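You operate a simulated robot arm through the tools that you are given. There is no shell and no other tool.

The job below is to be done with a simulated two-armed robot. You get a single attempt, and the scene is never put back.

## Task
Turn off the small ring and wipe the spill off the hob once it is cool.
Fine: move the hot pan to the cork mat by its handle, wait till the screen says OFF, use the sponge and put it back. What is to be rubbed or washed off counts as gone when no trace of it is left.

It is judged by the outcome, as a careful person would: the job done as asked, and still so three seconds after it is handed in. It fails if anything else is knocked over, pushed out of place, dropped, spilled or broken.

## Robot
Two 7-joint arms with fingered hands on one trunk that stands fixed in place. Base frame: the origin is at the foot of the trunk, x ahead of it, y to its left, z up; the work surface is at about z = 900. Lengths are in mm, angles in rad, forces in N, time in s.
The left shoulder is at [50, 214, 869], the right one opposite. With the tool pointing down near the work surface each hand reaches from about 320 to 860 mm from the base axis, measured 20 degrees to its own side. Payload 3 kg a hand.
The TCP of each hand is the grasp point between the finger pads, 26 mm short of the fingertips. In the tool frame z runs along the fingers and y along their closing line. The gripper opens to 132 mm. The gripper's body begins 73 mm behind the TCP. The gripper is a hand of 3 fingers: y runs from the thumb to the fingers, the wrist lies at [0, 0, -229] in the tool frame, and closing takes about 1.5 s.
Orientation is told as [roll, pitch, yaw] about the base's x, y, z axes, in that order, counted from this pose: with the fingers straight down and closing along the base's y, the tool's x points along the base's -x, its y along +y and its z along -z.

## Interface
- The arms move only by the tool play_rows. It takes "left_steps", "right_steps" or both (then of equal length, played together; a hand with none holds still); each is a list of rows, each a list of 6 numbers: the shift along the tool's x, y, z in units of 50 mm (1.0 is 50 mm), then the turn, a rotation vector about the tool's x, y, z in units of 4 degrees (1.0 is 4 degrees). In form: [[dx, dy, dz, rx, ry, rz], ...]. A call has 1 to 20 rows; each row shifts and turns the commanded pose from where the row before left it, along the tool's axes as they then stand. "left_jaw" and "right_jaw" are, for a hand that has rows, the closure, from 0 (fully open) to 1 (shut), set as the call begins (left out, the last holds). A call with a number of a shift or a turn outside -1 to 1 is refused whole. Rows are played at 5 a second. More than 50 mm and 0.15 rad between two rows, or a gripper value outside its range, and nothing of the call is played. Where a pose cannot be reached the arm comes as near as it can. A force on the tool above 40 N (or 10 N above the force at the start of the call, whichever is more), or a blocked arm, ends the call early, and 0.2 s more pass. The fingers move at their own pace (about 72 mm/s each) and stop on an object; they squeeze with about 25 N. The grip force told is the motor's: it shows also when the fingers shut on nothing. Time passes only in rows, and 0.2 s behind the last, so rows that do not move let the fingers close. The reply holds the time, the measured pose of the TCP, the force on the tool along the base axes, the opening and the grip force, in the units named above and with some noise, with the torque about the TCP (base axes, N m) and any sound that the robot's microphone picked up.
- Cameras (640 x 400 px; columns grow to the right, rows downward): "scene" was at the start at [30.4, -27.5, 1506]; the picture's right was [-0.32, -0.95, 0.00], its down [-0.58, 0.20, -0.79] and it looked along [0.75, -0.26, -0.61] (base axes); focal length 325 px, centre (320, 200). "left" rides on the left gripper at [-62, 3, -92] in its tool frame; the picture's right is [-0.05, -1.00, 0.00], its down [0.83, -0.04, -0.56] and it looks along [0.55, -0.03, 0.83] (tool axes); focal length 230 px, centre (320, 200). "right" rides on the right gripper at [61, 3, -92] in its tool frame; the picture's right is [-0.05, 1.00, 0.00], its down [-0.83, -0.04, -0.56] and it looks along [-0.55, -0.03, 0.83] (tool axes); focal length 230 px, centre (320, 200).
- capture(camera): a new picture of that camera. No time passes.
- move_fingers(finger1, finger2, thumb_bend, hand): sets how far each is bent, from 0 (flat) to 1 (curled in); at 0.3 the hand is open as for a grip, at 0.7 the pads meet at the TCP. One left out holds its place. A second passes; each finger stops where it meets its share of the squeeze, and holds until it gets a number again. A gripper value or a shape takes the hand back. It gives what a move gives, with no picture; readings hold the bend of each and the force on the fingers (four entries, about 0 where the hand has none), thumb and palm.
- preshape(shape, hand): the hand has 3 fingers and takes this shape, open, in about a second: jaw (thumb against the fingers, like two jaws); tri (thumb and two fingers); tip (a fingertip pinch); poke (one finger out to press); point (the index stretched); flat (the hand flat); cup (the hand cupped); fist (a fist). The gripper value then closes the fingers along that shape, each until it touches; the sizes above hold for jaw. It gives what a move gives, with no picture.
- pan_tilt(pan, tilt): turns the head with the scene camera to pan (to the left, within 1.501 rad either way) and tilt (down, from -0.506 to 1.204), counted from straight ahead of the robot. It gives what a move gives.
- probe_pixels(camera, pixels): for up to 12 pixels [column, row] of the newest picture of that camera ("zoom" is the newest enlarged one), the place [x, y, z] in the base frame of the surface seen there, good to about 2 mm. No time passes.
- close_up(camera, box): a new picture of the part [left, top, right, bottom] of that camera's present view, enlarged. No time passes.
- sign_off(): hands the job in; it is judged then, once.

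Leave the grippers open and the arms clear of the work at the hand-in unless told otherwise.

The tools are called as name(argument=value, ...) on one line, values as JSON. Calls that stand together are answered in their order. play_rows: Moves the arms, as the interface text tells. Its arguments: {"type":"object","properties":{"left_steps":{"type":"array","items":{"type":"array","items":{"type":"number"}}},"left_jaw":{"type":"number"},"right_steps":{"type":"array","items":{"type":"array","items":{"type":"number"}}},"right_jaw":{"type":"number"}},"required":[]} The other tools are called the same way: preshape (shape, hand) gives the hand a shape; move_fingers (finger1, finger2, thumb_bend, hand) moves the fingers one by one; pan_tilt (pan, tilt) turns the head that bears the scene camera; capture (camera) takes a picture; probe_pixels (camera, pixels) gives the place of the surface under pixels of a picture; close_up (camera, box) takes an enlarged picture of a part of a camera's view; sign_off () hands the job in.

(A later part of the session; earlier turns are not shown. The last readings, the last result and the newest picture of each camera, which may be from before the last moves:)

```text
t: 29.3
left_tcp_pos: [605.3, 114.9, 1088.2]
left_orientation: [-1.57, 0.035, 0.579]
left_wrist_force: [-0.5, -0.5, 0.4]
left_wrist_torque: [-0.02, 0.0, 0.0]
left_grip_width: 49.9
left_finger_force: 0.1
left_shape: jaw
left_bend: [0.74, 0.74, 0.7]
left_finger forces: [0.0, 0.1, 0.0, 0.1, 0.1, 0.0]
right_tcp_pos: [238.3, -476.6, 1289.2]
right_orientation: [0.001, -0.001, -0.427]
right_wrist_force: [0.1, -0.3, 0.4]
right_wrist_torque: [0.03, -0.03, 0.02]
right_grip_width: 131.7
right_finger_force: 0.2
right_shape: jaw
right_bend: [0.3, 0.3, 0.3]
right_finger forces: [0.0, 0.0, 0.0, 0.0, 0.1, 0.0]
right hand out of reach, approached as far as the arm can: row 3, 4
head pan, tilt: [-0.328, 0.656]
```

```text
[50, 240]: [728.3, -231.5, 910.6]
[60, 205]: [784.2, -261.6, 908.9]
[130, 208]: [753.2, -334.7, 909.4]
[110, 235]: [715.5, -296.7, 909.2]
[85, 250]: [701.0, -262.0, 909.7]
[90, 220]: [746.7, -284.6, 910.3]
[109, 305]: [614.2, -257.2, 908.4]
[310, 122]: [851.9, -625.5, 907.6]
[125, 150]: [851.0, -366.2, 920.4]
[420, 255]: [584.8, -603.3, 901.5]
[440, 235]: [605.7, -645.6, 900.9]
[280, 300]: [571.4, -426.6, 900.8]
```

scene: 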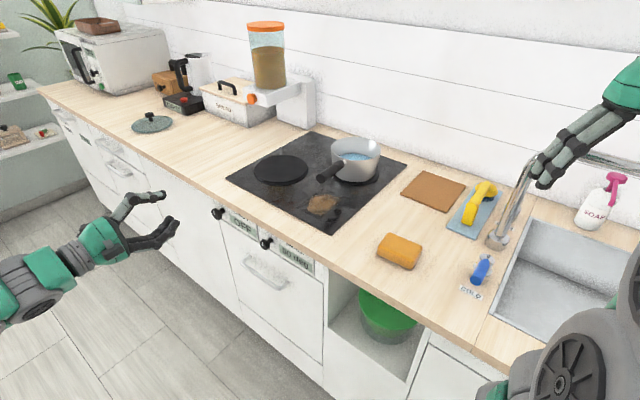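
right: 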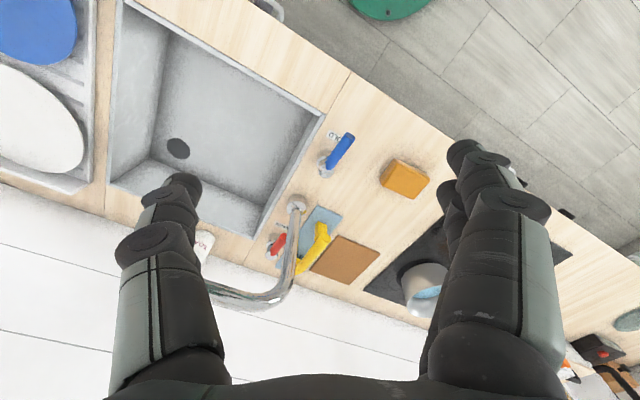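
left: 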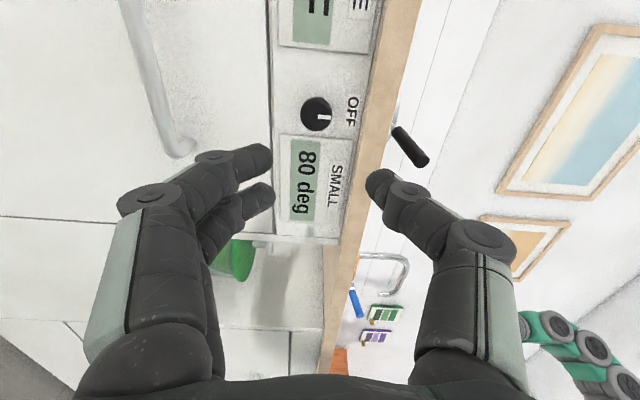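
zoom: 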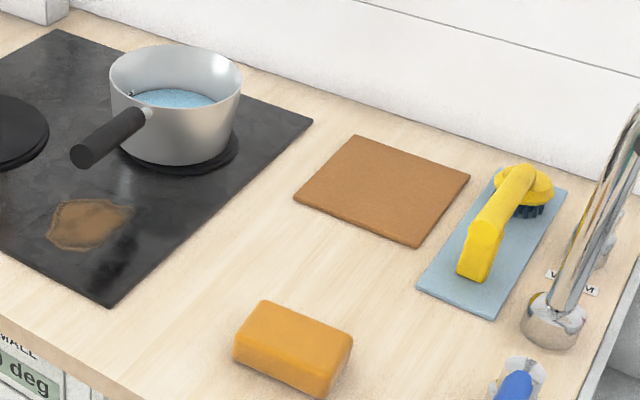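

Measured: pot centre ≈ (870,-434), Ø≈150, rim z≈1002; handle runs radially to tip (716,-266,1020), rising 9°; mat centre ≈ (696,-632), top z≈909; counter z≈901. I'll use the right hand, rolled so its camera is on top, reaching down over the handle from the front. First I move the right hand to free space in front of the counter and shift the left one further left.

play_rows(left_steps=[[-0.4, 0, -0.2, 0, 0, 0], [-0.4, 0, -0.2, 0, 0, 0], [-0.4, 0, -0.2, 0, 0, 0], [-0.4, 0, -0.2, 0, 0, 0], [-0.4, 0, -0.2, 0, 0, 0], [-0.4, 0, -0.2, 0, 0, 0], [0, 0, 0, 0, 0, 0], [0, 0, 0, 0, 0, 0]], right_steps=[[-0.2, 0.85, 0.2, 0, 0, 0], [-0.2, 0.85, 0.2, 0, 0, 0], [-0.2, 0.85, 0.2, 0, 0, 0], [-0.2, 0.85, 0.2, 0, 0, 0], [-0.2, 0.85, 0.3, 0, 0, 0], [-0.2, 0.85, 0.3, 0, 0, 0], [-0.2, 0.85, 0.3, 0, 0, 0], [-0.2, 0.85, 0.3, 0, 0, 0]])

capture(camera="scene")

close_up(camera="scene", box=[205, 195, 325, 270])

```text
t: 31.1
left_tcp_pos: [672.3, 229.9, 1082.9]
left_orientation: [-1.57, 0.036, 0.581]
left_wrist_force: [0.1, -0.3, -0.4]
left_wrist_torque: [0.02, -0.03, 0.0]
left_grip_width: 49.5
left_finger_force: 0.0
left_shape: jaw
left_bend: [0.74, 0.74, 0.7]
left_finger forces: [0.0, 0.1, 0.1, 0.0, 0.0, 0.0]
right_tcp_pos: [452.4, -198.0, 1187.0]
right_orientation: [-0.002, -0.002, -0.427]
right_wrist_force: [0.7, -0.2, 0.6]
right_wrist_torque: [-0.02, 0.03, 0.01]
right_grip_width: 131.9
right_finger_force: 0.1
right_shape: jaw
right_bend: [0.3, 0.3, 0.3]
right_finger forces: [0.0, 0.0, 0.0, 0.0, 0.0, 0.1]
head pan, tilt: [-0.328, 0.656]
```

```text
taken
```

scene: 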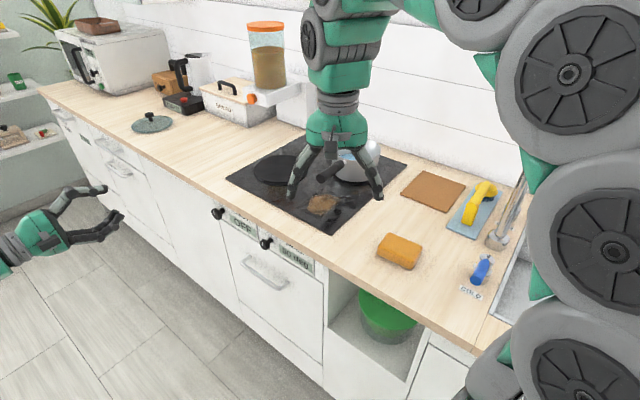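

```text
5.33 times, centred on (265, 232) of scene
```

zoom: 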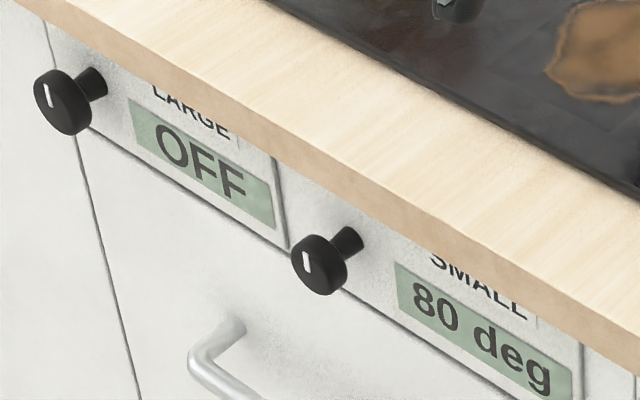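

The display still shows 80 deg (residual heat, I expect). Now yaw the right hand in place (−rz), first 80°.

play_rows(right_steps=[[0, 0, 0, 0, 0, -1], [0, 0, 0, 0, 0, -1], [0, 0, 0, 0, 0, -1], [0, 0, 0, 0, 0, -1], [0, 0, 0, 0, 0, -1], [0, 0, 0, 0, 0, -1], [0, 0, 0, 0, 0, -1], [0, 0, 0, 0, 0, -1], [0, 0, 0, 0, 0, -1], [0, 0, 0, 0, 0, -1], [0, 0, 0, 0, 0, -1], [0, 0, 0, 0, 0, -1], [0, 0, 0, 0, 0, -1], [0, 0, 0, 0, 0, -1], [0, 0, 0, 0, 0, -1], [0, 0, 0, 0, 0, -1], [0, 0, 0, 0, 0, -1], [0, 0, 0, 0, 0, -1], [0, 0, 0, 0, 0, -1], [0, 0, 0, 0, 0, -1]])

```text
t: 35.3
left_tcp_pos: [672.1, 230.1, 1084.6]
left_orientation: [-1.57, 0.036, 0.58]
left_wrist_force: [-0.2, 0.1, -0.6]
left_wrist_torque: [-0.01, -0.01, 0.0]
left_grip_width: 49.7
left_finger_force: 0.1
left_shape: jaw
left_bend: [0.74, 0.74, 0.7]
left_finger forces: [0.0, 0.0, 0.0, 0.0, 0.0, 0.0]
right_tcp_pos: [450.2, -199.9, 1188.4]
right_orientation: [-0.001, -0.001, 0.971]
right_wrist_force: [0.8, 0.2, -0.7]
right_wrist_torque: [0.01, -0.02, -0.03]
right_grip_width: 131.9
right_finger_force: 0.1
right_shape: jaw
right_bend: [0.3, 0.3, 0.3]
right_finger forces: [0.0, 0.0, 0.1, 0.0, 0.0, 0.0]
head pan, tilt: [-0.328, 0.656]
```

Works. Continue the remaining 77°.

play_rows(right_steps=[[0, 0, 0, 0, 0, -0.958], [0, 0, 0, 0, 0, -0.958], [0, 0, 0, 0, 0, -0.958], [0, 0, 0, 0, 0, -0.958], [0, 0, 0, 0, 0, -0.958], [0, 0, 0, 0, 0, -0.958], [0, 0, 0, 0, 0, -0.958], [0, 0, 0, 0, 0, -0.958], [0, 0, 0, 0, 0, -0.958], [0, 0, 0, 0, 0, -0.958], [0, 0, 0, 0, 0, -0.958], [0, 0, 0, 0, 0, -0.958], [0, 0, 0, 0, 0, -0.958], [0, 0, 0, 0, 0, -0.958], [0, 0, 0, 0, 0, -0.958], [0, 0, 0, 0, 0, -0.958], [0, 0, 0, 0, 0, -0.958], [0, 0, 0, 0, 0, -0.958], [0, 0, 0, 0, 0, -0.958], [0, 0, 0, 0, 0, -0.958]])

capture(camera="scene")

```text
t: 39.5
left_tcp_pos: [673.1, 229.7, 1084.2]
left_orientation: [-1.57, 0.034, 0.579]
left_wrist_force: [0.0, -0.6, -0.5]
left_wrist_torque: [-0.02, -0.02, -0.02]
left_grip_width: 50.0
left_finger_force: 0.0
left_shape: jaw
left_bend: [0.74, 0.74, 0.7]
left_finger forces: [0.0, 0.1, 0.0, 0.0, 0.0, 0.1]
right_tcp_pos: [420.8, -167.2, 1155.9]
right_orientation: [-0.003, 0.001, 2.303]
right_wrist_force: [-1.6, 0.1, -0.5]
right_wrist_torque: [0.0, -0.04, 0.02]
right_grip_width: 131.8
right_finger_force: 0.1
right_shape: jaw
right_bend: [0.3, 0.3, 0.3]
right_finger forces: [0.0, 0.0, 0.0, 0.1, 0.0, 0.1]
right hand out of reach, approached as far as the arm can: row 17, 18, 19, 20
head pan, tilt: [-0.328, 0.656]
```

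```text
taken
```

scene: 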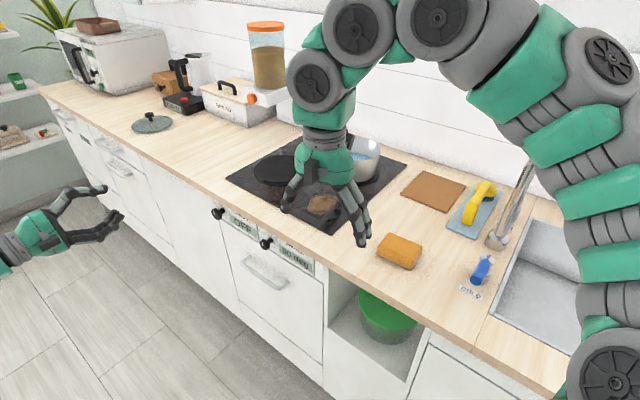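

The yaw was reached, with slight position drift from the arm's limit. Pitching the hand forward (tool z to 36° below horizontal) should ease that.

play_rows(right_steps=[[0, 0, 0, 0, 1, 0], [0, 0, 0, 0, 1, 0], [0, 0, 0, 0, 1, 0], [0, 0, 0, 0, 1, 0], [0, 0, 0, 0, 1, 0], [0, 0, 0, 0, 1, 0], [0, 0, 0, 0, 1, 0], [0, 0, 0, 0, 1, 0], [0, 0, 0, 0, 1, 0], [0, 0, 0, 0, 1, 0], [0, 0, 0, 0, 1, 0], [0, 0, 0, 0, 1, 0], [0, 0, 0, 0, 1, 0], [0, 0, 0, 0, 0.5, 0]])

capture(camera="scene")

capture(camera="right")

```text
t: 42.5
left_tcp_pos: [671.6, 229.4, 1083.5]
left_orientation: [-1.57, 0.036, 0.581]
left_wrist_force: [-0.2, 0.0, 0.0]
left_wrist_torque: [0.01, 0.02, -0.01]
left_grip_width: 50.0
left_finger_force: 0.1
left_shape: jaw
left_bend: [0.74, 0.74, 0.7]
left_finger forces: [0.1, 0.1, 0.1, 0.0, 0.1, 0.0]
right_tcp_pos: [420.2, -165.9, 1155.5]
right_orientation: [0.0, 0.944, 2.305]
right_wrist_force: [-0.2, 0.7, 0.4]
right_wrist_torque: [-0.01, 0.02, 0.01]
right_grip_width: 132.0
right_finger_force: 0.0
right_shape: jaw
right_bend: [0.3, 0.3, 0.3]
right_finger forces: [0.0, 0.1, 0.0, 0.0, 0.0, 0.0]
head pan, tilt: [-0.328, 0.656]
```

```text
taken
```

scene: 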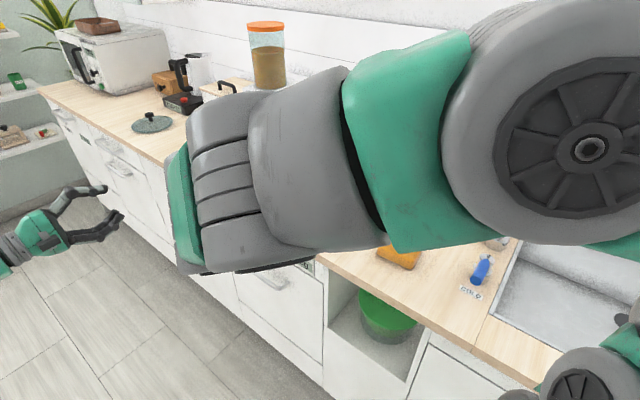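

```text
taken
```

right: 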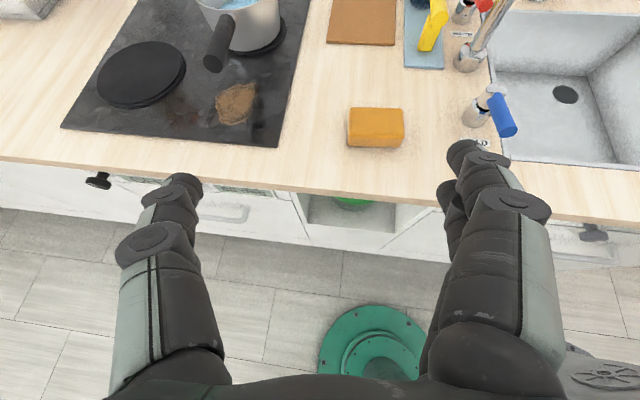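

The hand is well posed; the right camera sees pot and handle at (215,45). Move to a pre-grasp about 130 mm short of the handle, fingers at ~66 mm.

play_rows(right_steps=[[0.246, -0.435, 0.689, 0, 0, 0], [0.246, -0.435, 0.689, 0, 0, 0], [0.246, -0.435, 0.689, 0, 0, 0], [0.246, -0.435, 0.689, 0, 0, 0], [0.246, -0.435, 0.689, 0, 0, 0], [0.246, -0.435, 0.689, 0, 0, 0], [0.246, -0.435, 0.689, 0, 0, 0]], right_jaw=0.5)

capture(camera="right")

capture(camera="scene")

```text
t: 44.1
left_tcp_pos: [672.6, 229.1, 1083.2]
left_orientation: [-1.57, 0.036, 0.58]
left_wrist_force: [0.5, -0.1, -0.6]
left_wrist_torque: [0.0, 0.02, -0.04]
left_grip_width: 50.0
left_finger_force: 0.1
left_shape: jaw
left_bend: [0.74, 0.74, 0.7]
left_finger forces: [0.1, 0.1, 0.0, 0.1, 0.0, 0.0]
right_tcp_pos: [697.4, -246.9, 1082.3]
right_orientation: [0.0, 0.943, 2.308]
right_wrist_force: [0.6, 0.0, -0.3]
right_wrist_torque: [0.01, 0.01, 0.0]
right_grip_width: 66.7
right_finger_force: 0.0
right_shape: jaw
right_bend: [0.73, 0.73, 0.7]
right_finger forces: [0.0, 0.1, 0.0, 0.1, 0.0, 0.0]
head pan, tilt: [-0.328, 0.656]
```

```text
taken
```

right: 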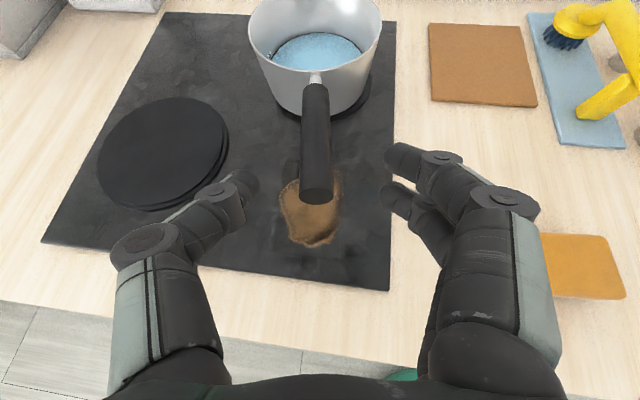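

```text
taken
```

scene: 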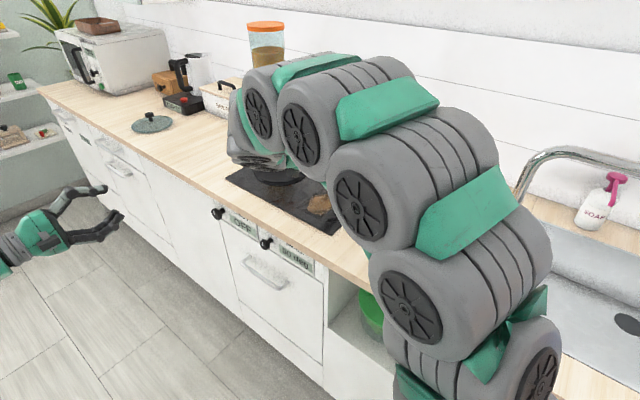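

Excellent view: the handle lies straight ahead, (317,85)–(317,195). Probe it and the pot/mat again from this camera.

probe_pixels(camera="right", pixels=[[317, 95], [317, 120], [317, 150], [317, 175], [317, 193], [302, 150], [331, 150], [304, 110], [328, 110], [315, 78], [250, 35], [380, 35]])

probe_pixels(camera="right", pixels=[[431, 25], [521, 25], [535, 105], [434, 100], [480, 60], [528, 15], [570, 145], [580, 105], [560, 30], [610, 75], [300, 110], [340, 113]])

```text
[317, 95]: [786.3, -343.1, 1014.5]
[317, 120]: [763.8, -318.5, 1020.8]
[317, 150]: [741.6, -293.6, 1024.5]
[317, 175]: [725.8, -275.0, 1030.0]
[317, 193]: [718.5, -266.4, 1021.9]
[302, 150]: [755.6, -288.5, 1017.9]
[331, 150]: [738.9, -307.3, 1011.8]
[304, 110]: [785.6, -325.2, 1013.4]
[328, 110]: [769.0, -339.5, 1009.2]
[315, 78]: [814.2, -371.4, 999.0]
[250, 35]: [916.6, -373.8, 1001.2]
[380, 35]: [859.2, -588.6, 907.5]
```

```text
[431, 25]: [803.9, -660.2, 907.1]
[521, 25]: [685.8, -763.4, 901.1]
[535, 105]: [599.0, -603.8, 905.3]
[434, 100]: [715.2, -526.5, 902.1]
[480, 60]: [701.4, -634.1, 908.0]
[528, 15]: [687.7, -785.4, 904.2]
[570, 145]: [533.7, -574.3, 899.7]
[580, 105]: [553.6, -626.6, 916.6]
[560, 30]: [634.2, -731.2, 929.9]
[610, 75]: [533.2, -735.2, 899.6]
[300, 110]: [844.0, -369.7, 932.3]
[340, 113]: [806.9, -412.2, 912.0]
```

Handle axis: Ø≈25, tip top (719,-266), rising ~9.7°. Grasp point chosen about 80 mm from the tip at (770,-325,1006). Tilt the hand 3° up and advance 131 mm.

play_rows(right_steps=[[0.16, -0.02, 0, 0, -0.75, 0], [0, 0, 0.6, 0, 0, 0], [0, 0, 0.6, 0, 0, 0], [0, 0, 0.5, 0, 0, 0], [0, 0, 0.4, 0, 0, 0], [0, 0, 0.3, 0, 0, 0], [0, 0, 0.2, 0, 0, 0]])

capture(camera="right")

capture(camera="left")

```text
t: 45.7
left_tcp_pos: [672.1, 229.6, 1084.4]
left_orientation: [-1.571, 0.035, 0.579]
left_wrist_force: [0.3, 0.9, -0.5]
left_wrist_torque: [0.03, 0.02, -0.01]
left_grip_width: 49.8
left_finger_force: 0.1
left_shape: jaw
left_bend: [0.74, 0.74, 0.7]
left_finger forces: [0.0, 0.0, 0.0, 0.1, 0.0, 0.0]
right_tcp_pos: [769.3, -324.2, 1008.5]
right_orientation: [0.0, 0.89, 2.306]
right_wrist_force: [0.5, -0.5, 0.2]
right_wrist_torque: [-0.01, 0.02, -0.02]
right_grip_width: 66.5
right_finger_force: 0.1
right_shape: jaw
right_bend: [0.73, 0.73, 0.7]
right_finger forces: [0.1, 0.0, 0.1, 0.0, 0.0, 0.1]
head pan, tilt: [-0.328, 0.656]
```

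```text
taken
```

right: 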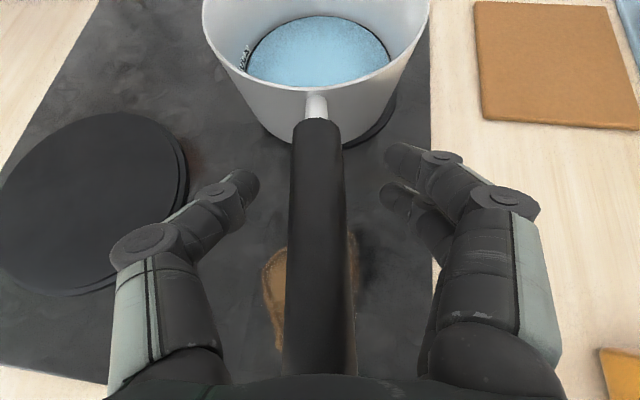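

```text
taken
```

left: 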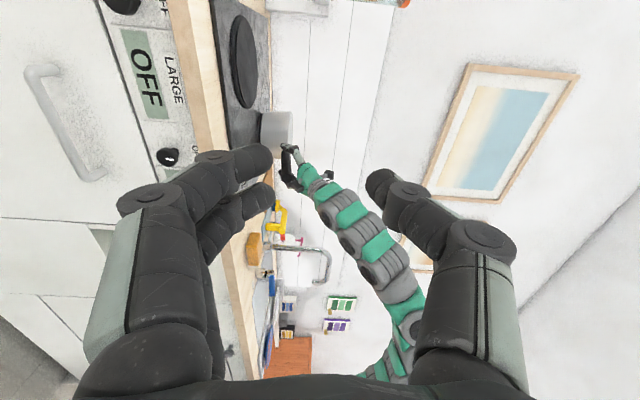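

The handle lies between the fingers. Close the right hand and watch from the left wrist camera (side view).

play_rows(right_steps=[[0, 0, 0, 0, 0, 0], [0, 0, 0, 0, 0, 0], [0, 0, 0, 0, 0, 0], [0, 0, 0, 0, 0, 0], [0, 0, 0, 0, 0, 0], [0, 0, 0, 0, 0, 0]], right_jaw=1.0)

capture(camera="right")

close_up(camera="left", box=[230, 90, 358, 170])

```text
t: 47.1
left_tcp_pos: [671.5, 229.2, 1084.1]
left_orientation: [-1.572, 0.035, 0.58]
left_wrist_force: [0.0, 0.6, 0.8]
left_wrist_torque: [-0.01, -0.02, 0.0]
left_grip_width: 49.8
left_finger_force: 0.1
left_shape: jaw
left_bend: [0.74, 0.74, 0.7]
left_finger forces: [0.0, 0.0, 0.0, 0.0, 0.0, 0.0]
right_tcp_pos: [770.6, -322.4, 1007.2]
right_orientation: [-0.001, 0.89, 2.304]
right_wrist_force: [0.6, -0.3, -0.6]
right_wrist_torque: [-0.03, 0.02, -0.02]
right_grip_width: 16.5
right_finger_force: 24.6
right_shape: jaw
right_bend: [0.73, 0.7, 0.7]
right_finger forces: [12.3, 9.3, 0.0, 0.0, 21.0, 0.0]
head pan, tilt: [-0.328, 0.656]
```

```text
taken
```

right: 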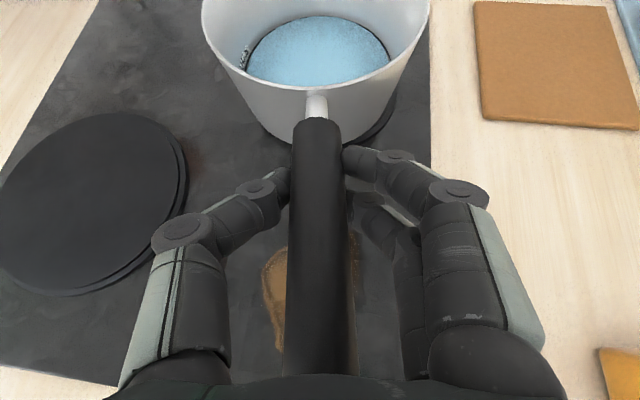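

```text
5.00 times, centred on (294, 130) of left
```

zoom: 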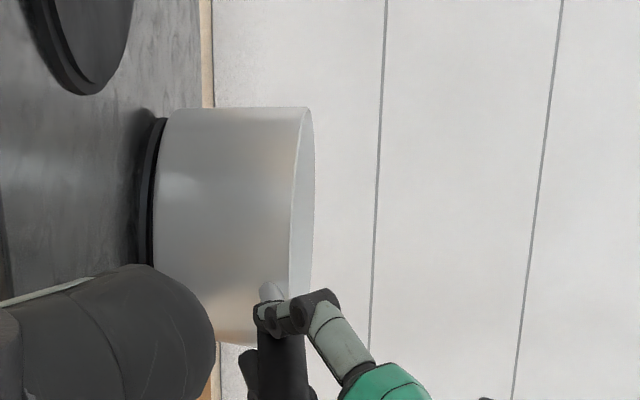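

Gripped with ~21 N. Test lift of 6 mm straight up (tool x +0.093, z −0.075), watching tilt and force.

play_rows(right_steps=[[0.047, 0, -0.038, 0, 0, 0], [0.047, 0, -0.038, 0, 0, 0], [0, 0, 0, 0, 0, 0]])

capture(camera="right")

close_up(camera="left", box=[230, 90, 358, 170])

```text
t: 47.9
left_tcp_pos: [671.8, 230.1, 1083.5]
left_orientation: [-1.571, 0.035, 0.58]
left_wrist_force: [-0.2, 0.2, -0.6]
left_wrist_torque: [-0.01, 0.01, 0.01]
left_grip_width: 49.8
left_finger_force: 0.1
left_shape: jaw
left_bend: [0.74, 0.74, 0.7]
left_finger forces: [0.0, 0.1, 0.0, 0.0, 0.0, 0.1]
right_tcp_pos: [769.4, -324.1, 1013.4]
right_orientation: [0.0, 0.891, 2.306]
right_wrist_force: [-0.2, 0.0, -3.2]
right_wrist_torque: [0.04, 0.05, -0.01]
right_grip_width: 16.3
right_finger_force: 24.7
right_shape: jaw
right_bend: [0.73, 0.7, 0.7]
right_finger forces: [12.3, 9.3, 0.0, 0.0, 20.8, 0.1]
head pan, tilt: [-0.328, 0.656]
```

```text
taken
```

right: 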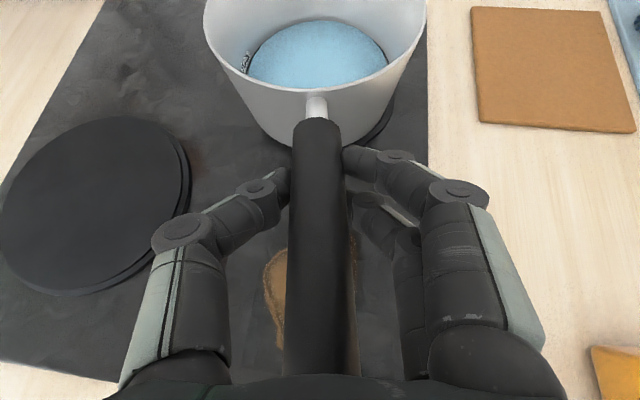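

```text
5.00 times, centred on (294, 130) of left
```

zoom: 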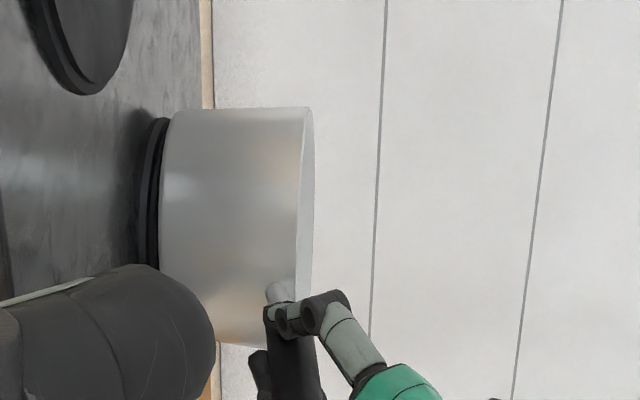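

Only 3.2 N so far: the pot's near side rises while the far edge still rests. I lift 8 mm more, expecting the handle to seat against the palm.

play_rows(right_steps=[[0.062, 0, -0.05, 0, 0, 0], [0.062, 0, -0.05, 0, 0, 0], [0, 0, 0, 0, 0, 0]])

capture(camera="right")

close_up(camera="left", box=[230, 90, 358, 170])

```text
t: 48.7
left_tcp_pos: [672.6, 230.7, 1083.5]
left_orientation: [-1.57, 0.035, 0.581]
left_wrist_force: [0.7, -1.4, -1.2]
left_wrist_torque: [-0.03, -0.03, 0.0]
left_grip_width: 49.9
left_finger_force: 0.0
left_shape: jaw
left_bend: [0.74, 0.74, 0.7]
left_finger forces: [0.0, 0.0, 0.1, 0.1, 0.0, 0.0]
right_tcp_pos: [769.1, -325.2, 1021.4]
right_orientation: [0.0, 0.891, 2.308]
right_wrist_force: [0.7, -0.8, -3.6]
right_wrist_torque: [0.02, 0.01, 0.0]
right_grip_width: 16.1
right_finger_force: 25.7
right_shape: jaw
right_bend: [0.73, 0.71, 0.7]
right_finger forces: [12.5, 9.3, 0.1, 0.0, 20.6, 0.0]
head pan, tilt: [-0.328, 0.656]
```

```text
taken
```

right: 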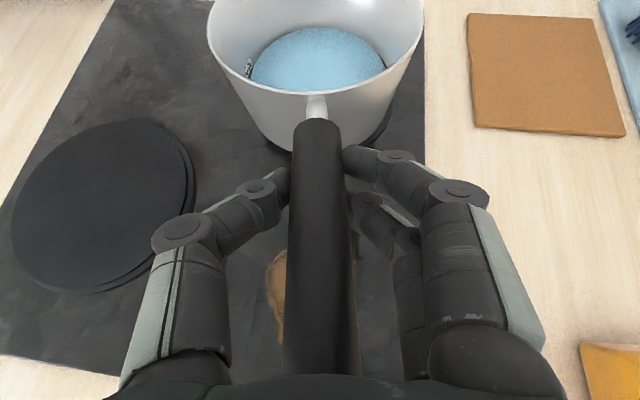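

```text
5.00 times, centred on (294, 130) of left
```

zoom: 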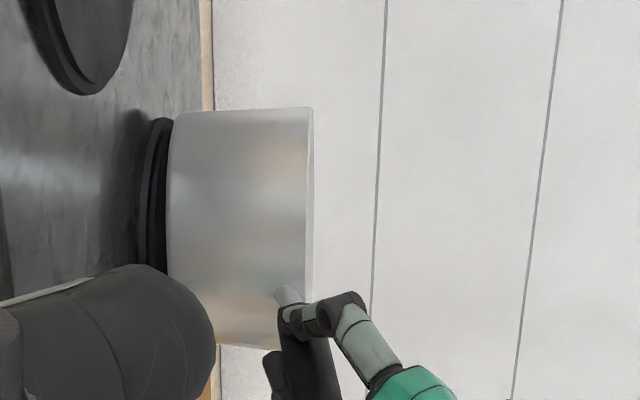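

The pot just pivots in the fingertips; palm isn't touching the handle end yet. I pitch the palm down (+ry) 4° in small steps to bring it onto the handle.

play_rows(right_steps=[[0, 0, 0, 0, 0.5, 0], [0, 0, 0, 0, 0.5, 0], [0, 0, 0, 0, 0, 0]])

close_up(camera="left", box=[230, 90, 358, 170])

```text
t: 49.5
left_tcp_pos: [672.2, 229.1, 1082.9]
left_orientation: [-1.571, 0.035, 0.579]
left_wrist_force: [0.4, -0.8, 0.8]
left_wrist_torque: [-0.01, -0.02, -0.02]
left_grip_width: 49.8
left_finger_force: 0.0
left_shape: jaw
left_bend: [0.74, 0.74, 0.7]
left_finger forces: [0.0, 0.0, 0.0, 0.0, 0.0, 0.0]
right_tcp_pos: [769.4, -323.1, 1020.5]
right_orientation: [0.0, 0.96, 2.305]
right_wrist_force: [-0.2, -0.3, -5.1]
right_wrist_torque: [0.41, 0.32, 0.01]
right_grip_width: 15.8
right_finger_force: 25.0
right_shape: jaw
right_bend: [0.72, 0.71, 0.71]
right_finger forces: [12.0, 11.4, 0.0, 0.1, 21.3, 3.4]
head pan, tilt: [-0.328, 0.656]
```

```text
5.00 times, centred on (294, 130) of left
```

zoom: 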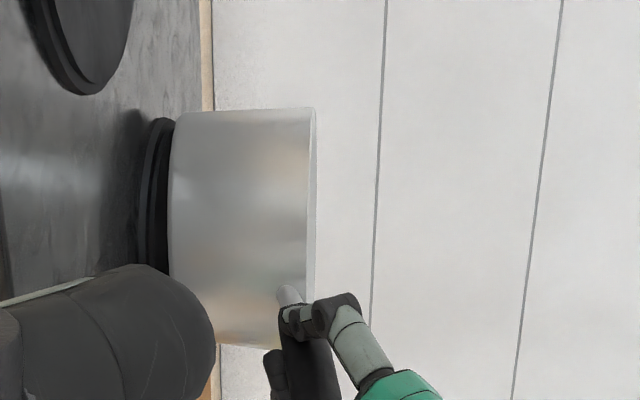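

The palm has taken contact (3.4 N, 0.5 Nm) – the hook works. Continue pitching 3° more to level the pot.

play_rows(right_steps=[[0, 0, 0, 0, 0.25, 0], [0, 0, 0, 0, 0.25, 0], [0, 0, 0, 0, 0.25, 0], [0, 0, 0, 0, 0, 0]])

close_up(camera="left", box=[230, 90, 358, 170])

capture(camera="right")

```text
t: 50.5
left_tcp_pos: [672.4, 230.0, 1082.6]
left_orientation: [-1.57, 0.036, 0.579]
left_wrist_force: [-0.6, 0.1, -0.1]
left_wrist_torque: [-0.02, -0.01, 0.02]
left_grip_width: 49.7
left_finger_force: 0.1
left_shape: jaw
left_bend: [0.74, 0.74, 0.7]
left_finger forces: [0.0, 0.1, 0.0, 0.0, 0.0, 0.1]
right_tcp_pos: [770.6, -324.4, 1022.2]
right_orientation: [0.0, 1.01, 2.305]
right_wrist_force: [0.3, 0.1, -5.6]
right_wrist_torque: [0.39, 0.38, 0.0]
right_grip_width: 16.1
right_finger_force: 24.8
right_shape: jaw
right_bend: [0.72, 0.71, 0.71]
right_finger forces: [12.2, 11.4, 0.0, 0.1, 21.2, 3.8]
head pan, tilt: [-0.328, 0.656]
```

```text
5.00 times, centred on (294, 130) of left
```

zoom: 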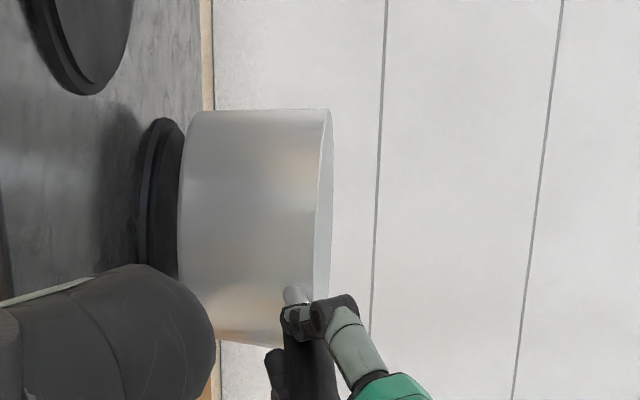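

```text
taken
```

right: 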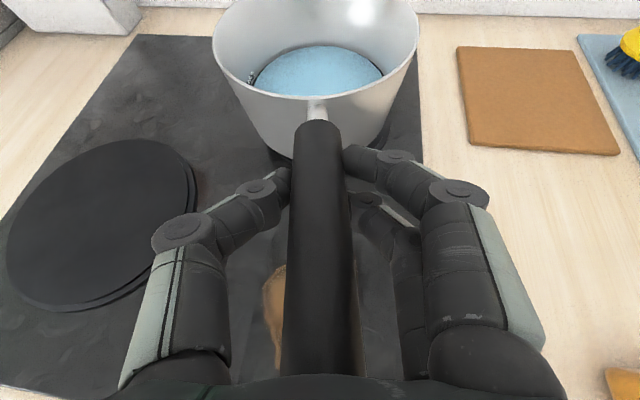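

The pot is fully lifted (5.6 N) and nearly level. Probe the rim to check level and get the pot's position and the mat from this view.

probe_pixels(camera="right", pixels=[[214, 42], [222, 68], [260, 92], [300, 98], [340, 97], [380, 85], [408, 62], [417, 38], [458, 50], [578, 52], [620, 152], [473, 142]])

close_up(camera="right", box=[200, 0, 440, 150])

```text
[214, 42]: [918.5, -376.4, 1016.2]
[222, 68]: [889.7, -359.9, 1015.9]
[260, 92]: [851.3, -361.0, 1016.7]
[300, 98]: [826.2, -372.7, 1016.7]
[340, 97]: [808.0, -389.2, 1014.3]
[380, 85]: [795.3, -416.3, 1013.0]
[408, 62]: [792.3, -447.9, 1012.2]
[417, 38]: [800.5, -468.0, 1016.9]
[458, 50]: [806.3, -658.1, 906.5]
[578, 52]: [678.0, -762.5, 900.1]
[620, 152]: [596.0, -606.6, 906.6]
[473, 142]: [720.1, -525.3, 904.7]
```

```text
2.67 times, centred on (320, 75) of right
```

zoom: 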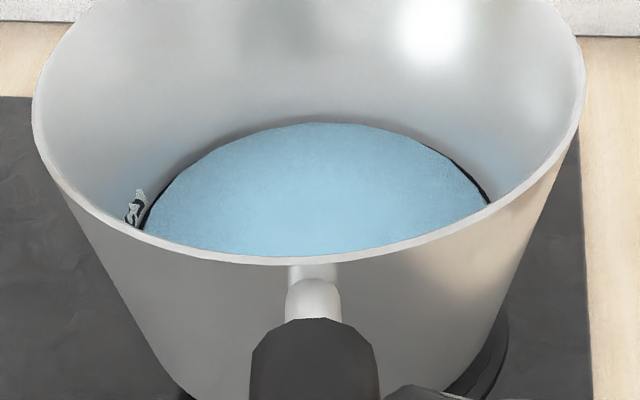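

The rim is level (z≈1012–1017 all round), pot centre (868,-435); mat centre ≈ (699,-631). Lift 20 mm more and carry it half of the way slowly.

play_rows(right_steps=[[0.085, 0, -0.053, 0, 0, 0], [0.085, 0, -0.053, 0, 0, 0], [0.085, 0, -0.053, 0, 0, 0], [0.085, 0, -0.053, 0, 0, 0], [0.008, 0.12, 0.013, 0, 0, 0], [0.017, 0.256, 0.027, 0, 0, 0], [0.017, 0.256, 0.027, 0, 0, 0], [0.017, 0.256, 0.027, 0, 0, 0], [0.017, 0.256, 0.027, 0, 0, 0], [0.017, 0.256, 0.027, 0, 0, 0], [0.017, 0.256, 0.027, 0, 0, 0], [0.017, 0.256, 0.027, 0, 0, 0], [0.017, 0.256, 0.027, 0, 0, 0], [0.017, 0.256, 0.027, 0, 0, 0], [0.008, 0.12, 0.013, 0, 0, 0]])

capture(camera="right")

capture(camera="scene")

```text
t: 53.7
left_tcp_pos: [673.4, 229.6, 1084.2]
left_orientation: [-1.57, 0.036, 0.58]
left_wrist_force: [-0.3, 0.1, -0.6]
left_wrist_torque: [0.02, 0.0, 0.05]
left_grip_width: 49.7
left_finger_force: 0.1
left_shape: jaw
left_bend: [0.74, 0.74, 0.7]
left_finger forces: [0.0, 0.1, 0.0, 0.0, 0.1, 0.0]
right_tcp_pos: [687.1, -421.1, 1041.0]
right_orientation: [-0.002, 1.011, 2.306]
right_wrist_force: [-0.6, 0.6, -5.3]
right_wrist_torque: [0.39, 0.35, -0.03]
right_grip_width: 15.6
right_finger_force: 24.5
right_shape: jaw
right_bend: [0.72, 0.71, 0.71]
right_finger forces: [12.9, 11.8, 0.0, 0.1, 21.2, 4.9]
head pan, tilt: [-0.328, 0.656]
```

```text
taken
```

right: 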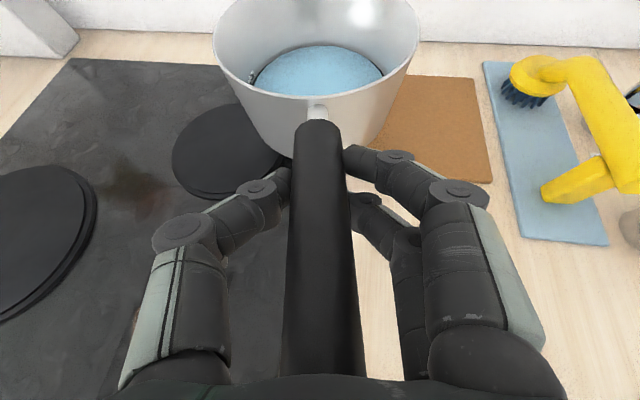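

```text
taken
```

scene: 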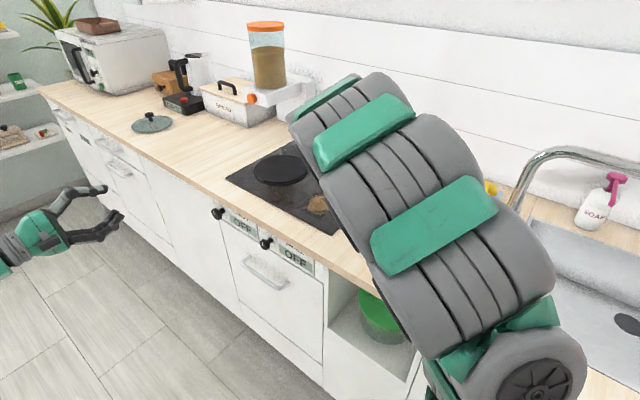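

Still level and steady (5.3 N), and the SMALL display seems to read OFF now. Carry on the remaining 130 mm to the mat.

play_rows(right_steps=[[0.008, 0.12, 0.013, 0, 0, 0], [0.017, 0.256, 0.027, 0, 0, 0], [0.017, 0.256, 0.027, 0, 0, 0], [0.017, 0.256, 0.027, 0, 0, 0], [0.017, 0.256, 0.027, 0, 0, 0], [0.017, 0.256, 0.027, 0, 0, 0], [0.017, 0.256, 0.027, 0, 0, 0], [0.017, 0.256, 0.027, 0, 0, 0], [0.017, 0.256, 0.027, 0, 0, 0], [0.017, 0.256, 0.027, 0, 0, 0], [0.008, 0.12, 0.013, 0, 0, 0], [0, 0, 0, 0, 0, 0]])

capture(camera="right")

probe_pixels(camera="right", pixels=[[214, 42], [222, 68], [260, 92], [300, 98], [340, 97], [380, 85], [408, 62], [417, 38]])

close_up(camera="scene", box=[205, 195, 325, 270])

```text
t: 56.3
left_tcp_pos: [672.0, 231.2, 1084.0]
left_orientation: [-1.571, 0.035, 0.58]
left_wrist_force: [-0.4, -0.4, 0.3]
left_wrist_torque: [0.04, 0.0, -0.02]
left_grip_width: 49.8
left_finger_force: 0.0
left_shape: jaw
left_bend: [0.74, 0.74, 0.7]
left_finger forces: [0.1, 0.0, 0.1, 0.0, 0.0, 0.0]
right_tcp_pos: [600.9, -519.8, 1041.1]
right_orientation: [0.001, 1.013, 2.305]
right_wrist_force: [0.0, -0.7, -4.6]
right_wrist_torque: [0.41, 0.35, 0.0]
right_grip_width: 15.3
right_finger_force: 25.2
right_shape: jaw
right_bend: [0.72, 0.71, 0.71]
right_finger forces: [13.6, 11.5, 0.0, 0.0, 21.3, 5.7]
head pan, tilt: [-0.328, 0.656]
```

```text
taken
```

right: 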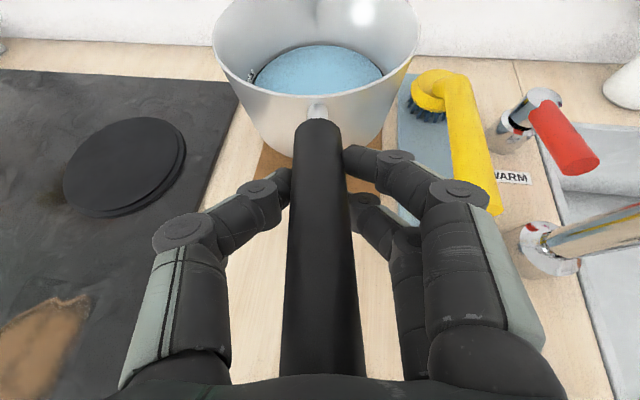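

```text
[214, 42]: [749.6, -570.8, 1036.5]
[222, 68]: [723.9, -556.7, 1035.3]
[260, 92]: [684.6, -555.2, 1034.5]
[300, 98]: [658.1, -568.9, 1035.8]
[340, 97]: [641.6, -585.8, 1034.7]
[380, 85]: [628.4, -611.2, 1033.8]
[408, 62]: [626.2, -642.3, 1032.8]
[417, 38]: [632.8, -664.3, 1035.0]
```

```text
5.33 times, centred on (265, 232) of scene
```

zoom: 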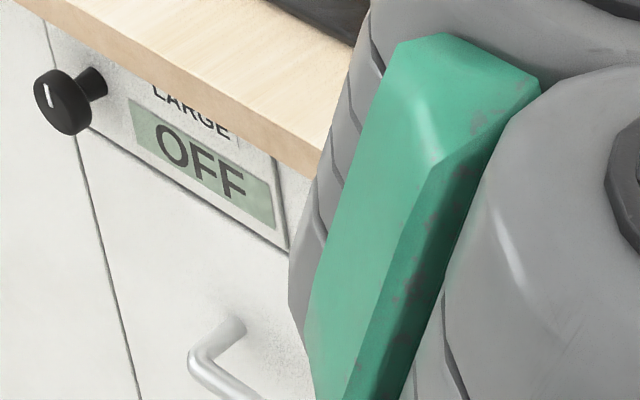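

Pot centred at (700,-630) over the mat, bottom about 42 mm above it. Lower 36 mm slowly.

play_rows(right_steps=[[-0.102, 0, 0.064, 0, 0, 0], [-0.102, 0, 0.064, 0, 0, 0], [-0.102, 0, 0.064, 0, 0, 0], [-0.102, 0, 0.064, 0, 0, 0], [-0.102, 0, 0.064, 0, 0, 0], [-0.102, 0, 0.064, 0, 0, 0], [0, 0, 0, 0, 0, 0]])

capture(camera="right")

probe_pixels(camera="right", pixels=[[214, 42], [260, 92], [340, 97], [380, 85], [417, 38], [255, 155], [270, 165], [385, 170]])

close_up(camera="left", box=[230, 100, 390, 200])

```text
t: 57.9
left_tcp_pos: [672.4, 228.8, 1084.3]
left_orientation: [-1.572, 0.033, 0.578]
left_wrist_force: [-0.8, -0.3, 0.4]
left_wrist_torque: [0.01, 0.0, 0.0]
left_grip_width: 49.7
left_finger_force: 0.1
left_shape: jaw
left_bend: [0.74, 0.74, 0.7]
left_finger forces: [0.0, 0.0, 0.1, 0.1, 0.0, 0.0]
right_tcp_pos: [602.6, -518.7, 1006.3]
right_orientation: [0.001, 1.012, 2.305]
right_wrist_force: [0.8, 0.0, -5.1]
right_wrist_torque: [0.37, 0.36, 0.01]
right_grip_width: 15.4
right_finger_force: 25.1
right_shape: jaw
right_bend: [0.72, 0.71, 0.71]
right_finger forces: [13.5, 11.7, 0.0, 0.0, 21.2, 5.9]
head pan, tilt: [-0.328, 0.656]
```

```text
taken
```

right: 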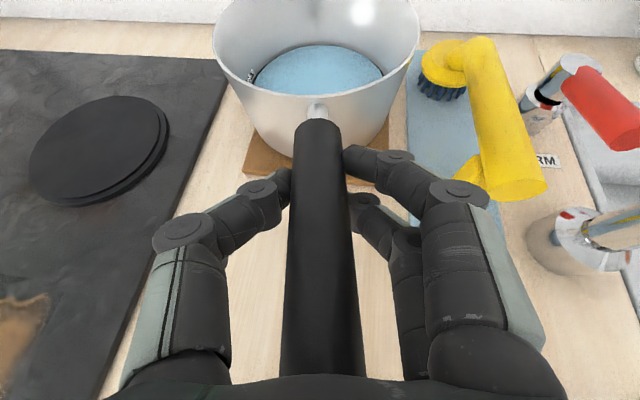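

```text
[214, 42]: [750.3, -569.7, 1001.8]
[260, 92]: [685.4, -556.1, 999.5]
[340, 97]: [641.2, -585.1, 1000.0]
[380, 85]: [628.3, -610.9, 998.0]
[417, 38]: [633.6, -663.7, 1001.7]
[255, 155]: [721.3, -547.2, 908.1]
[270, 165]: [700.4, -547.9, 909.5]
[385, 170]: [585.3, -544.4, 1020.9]
```

```text
4.00 times, centred on (310, 150) of left
```

zoom: 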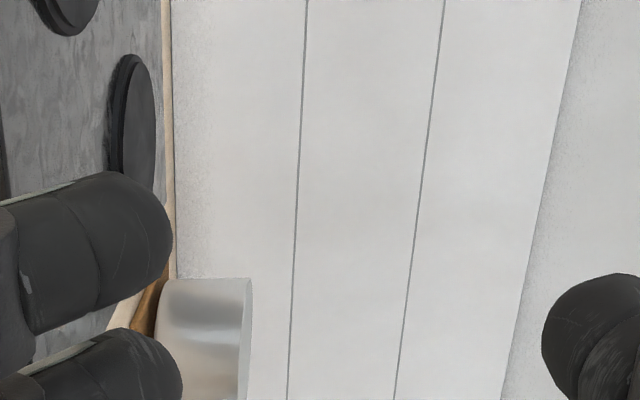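

About 7 mm to go; lower in 2 mm steps, watching the force.

play_rows(right_steps=[[-0.034, 0, 0.021, 0, 0, 0], [-0.034, 0, 0.021, 0, 0, 0], [-0.034, 0, 0.021, 0, 0, 0], [0, 0, 0, 0, 0, 0]])

capture(camera="right")

probe_pixels(camera="right", pixels=[[214, 42], [260, 92], [340, 97], [380, 85], [417, 38]])

```text
t: 58.9
left_tcp_pos: [671.2, 229.0, 1083.1]
left_orientation: [-1.572, 0.035, 0.579]
left_wrist_force: [0.3, 0.0, 0.2]
left_wrist_torque: [0.01, -0.02, 0.0]
left_grip_width: 49.8
left_finger_force: 0.1
left_shape: jaw
left_bend: [0.74, 0.74, 0.7]
left_finger forces: [0.0, 0.0, 0.0, 0.1, 0.0, 0.1]
right_tcp_pos: [601.6, -519.7, 1000.6]
right_orientation: [0.001, 1.014, 2.305]
right_wrist_force: [-0.6, 0.4, -5.5]
right_wrist_torque: [0.41, 0.39, 0.01]
right_grip_width: 15.4
right_finger_force: 25.1
right_shape: jaw
right_bend: [0.72, 0.71, 0.71]
right_finger forces: [13.5, 11.8, 0.1, 0.0, 21.2, 6.0]
head pan, tilt: [-0.328, 0.656]
```

```text
taken
```

right: 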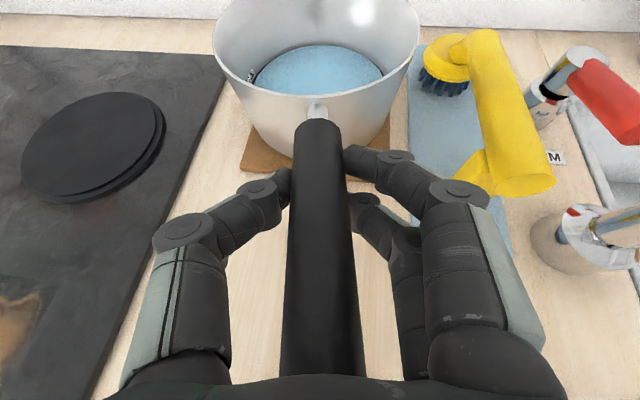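

```text
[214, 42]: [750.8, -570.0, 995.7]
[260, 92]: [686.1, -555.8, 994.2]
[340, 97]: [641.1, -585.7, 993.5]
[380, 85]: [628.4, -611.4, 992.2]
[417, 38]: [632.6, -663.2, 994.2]
```

Still hanging. Three more small steps.

play_rows(right_steps=[[-0.025, 0, 0.016, 0, 0, 0], [-0.025, 0, 0.016, 0, 0, 0], [0, 0, 0, 0, 0, 0]])

play_rows(right_steps=[[-0.025, 0, 0.016, 0, 0, 0], [-0.025, 0, 0.016, 0, 0, 0], [0, 0, 0, 0, 0, 0]])

```text
t: 59.7
left_tcp_pos: [672.1, 229.5, 1083.6]
left_orientation: [-1.569, 0.035, 0.579]
left_wrist_force: [-0.6, -0.3, -0.2]
left_wrist_torque: [0.04, -0.02, 0.0]
left_grip_width: 49.9
left_finger_force: 0.0
left_shape: jaw
left_bend: [0.74, 0.74, 0.7]
left_finger forces: [0.1, 0.1, 0.1, 0.1, 0.0, 0.1]
right_tcp_pos: [603.7, -518.3, 995.4]
right_orientation: [-0.002, 1.012, 2.305]
right_wrist_force: [-0.6, 1.7, -2.8]
right_wrist_torque: [0.07, 0.08, -0.04]
right_grip_width: 15.4
right_finger_force: 24.9
right_shape: jaw
right_bend: [0.72, 0.71, 0.71]
right_finger forces: [14.1, 9.5, 0.0, 0.0, 20.2, 2.4]
head pan, tilt: [-0.328, 0.656]
```

```text
t: 60.5
left_tcp_pos: [671.0, 230.1, 1083.5]
left_orientation: [-1.569, 0.035, 0.579]
left_wrist_force: [-0.3, 0.0, 0.4]
left_wrist_torque: [-0.02, 0.01, 0.0]
left_grip_width: 49.7
left_finger_force: 0.1
left_shape: jaw
left_bend: [0.74, 0.74, 0.7]
left_finger forces: [0.0, 0.1, 0.1, 0.1, 0.0, 0.0]
right_tcp_pos: [602.2, -519.2, 994.2]
right_orientation: [0.0, 1.014, 2.307]
right_wrist_force: [-3.9, 4.3, 8.1]
right_wrist_torque: [-0.07, -0.06, 0.0]
right_grip_width: 15.6
right_finger_force: 25.6
right_shape: jaw
right_bend: [0.73, 0.71, 0.71]
right_finger forces: [15.9, 7.8, 0.0, 0.1, 19.5, 1.7]
head pan, tilt: [-0.328, 0.656]
```

The pot has landed (hand now pressing 8 N). Ease up 1.5 mm and open the fingers to ~66 mm.

play_rows(right_steps=[[0.025, 0, -0.016, 0, 0, 0], [0, 0, 0, 0, 0, 0]])

play_rows(right_steps=[[0, 0, 0, 0, 0, 0], [0, 0, 0, 0, 0, 0], [0, 0, 0, 0, 0, 0], [0, 0, 0, 0, 0, 0], [0, 0, 0, 0, 0, 0]], right_jaw=0.5)

capture(camera="right")

probe_pixels(camera="right", pixels=[[214, 42], [260, 92], [340, 97], [380, 85], [417, 38]])

```text
t: 61.1
left_tcp_pos: [672.3, 230.0, 1084.2]
left_orientation: [-1.57, 0.034, 0.579]
left_wrist_force: [-0.2, 0.5, -0.3]
left_wrist_torque: [-0.03, 0.0, 0.04]
left_grip_width: 49.8
left_finger_force: 0.2
left_shape: jaw
left_bend: [0.74, 0.74, 0.7]
left_finger forces: [0.1, 0.0, 0.0, 0.1, 0.0, 0.0]
right_tcp_pos: [602.5, -518.8, 995.4]
right_orientation: [0.001, 1.013, 2.305]
right_wrist_force: [0.1, -0.1, 1.1]
right_wrist_torque: [0.07, 0.07, 0.01]
right_grip_width: 15.6
right_finger_force: 24.9
right_shape: jaw
right_bend: [0.73, 0.71, 0.71]
right_finger forces: [15.3, 10.5, 0.0, 0.0, 20.8, 2.4]
head pan, tilt: [-0.328, 0.656]
```

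```text
t: 62.3
left_tcp_pos: [671.8, 229.7, 1083.4]
left_orientation: [-1.572, 0.034, 0.579]
left_wrist_force: [0.3, 0.0, -0.1]
left_wrist_torque: [0.0, 0.0, 0.0]
left_grip_width: 49.9
left_finger_force: 0.0
left_shape: jaw
left_bend: [0.74, 0.74, 0.7]
left_finger forces: [0.0, 0.0, 0.0, 0.1, 0.0, 0.1]
right_tcp_pos: [602.9, -519.4, 995.6]
right_orientation: [0.0, 1.013, 2.305]
right_wrist_force: [-0.5, 0.1, 1.3]
right_wrist_torque: [0.04, 0.05, -0.01]
right_grip_width: 65.4
right_finger_force: 0.1
right_shape: jaw
right_bend: [0.73, 0.73, 0.7]
right_finger forces: [0.0, 0.0, 0.0, 0.0, 0.1, 1.2]
head pan, tilt: [-0.328, 0.656]
```

```text
taken
```

right: 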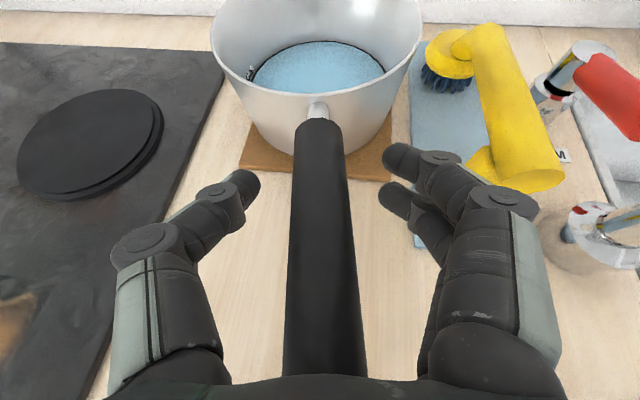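

```text
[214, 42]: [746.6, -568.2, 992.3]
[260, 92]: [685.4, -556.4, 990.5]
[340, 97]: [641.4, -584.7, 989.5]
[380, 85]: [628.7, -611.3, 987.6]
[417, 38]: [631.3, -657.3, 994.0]
```

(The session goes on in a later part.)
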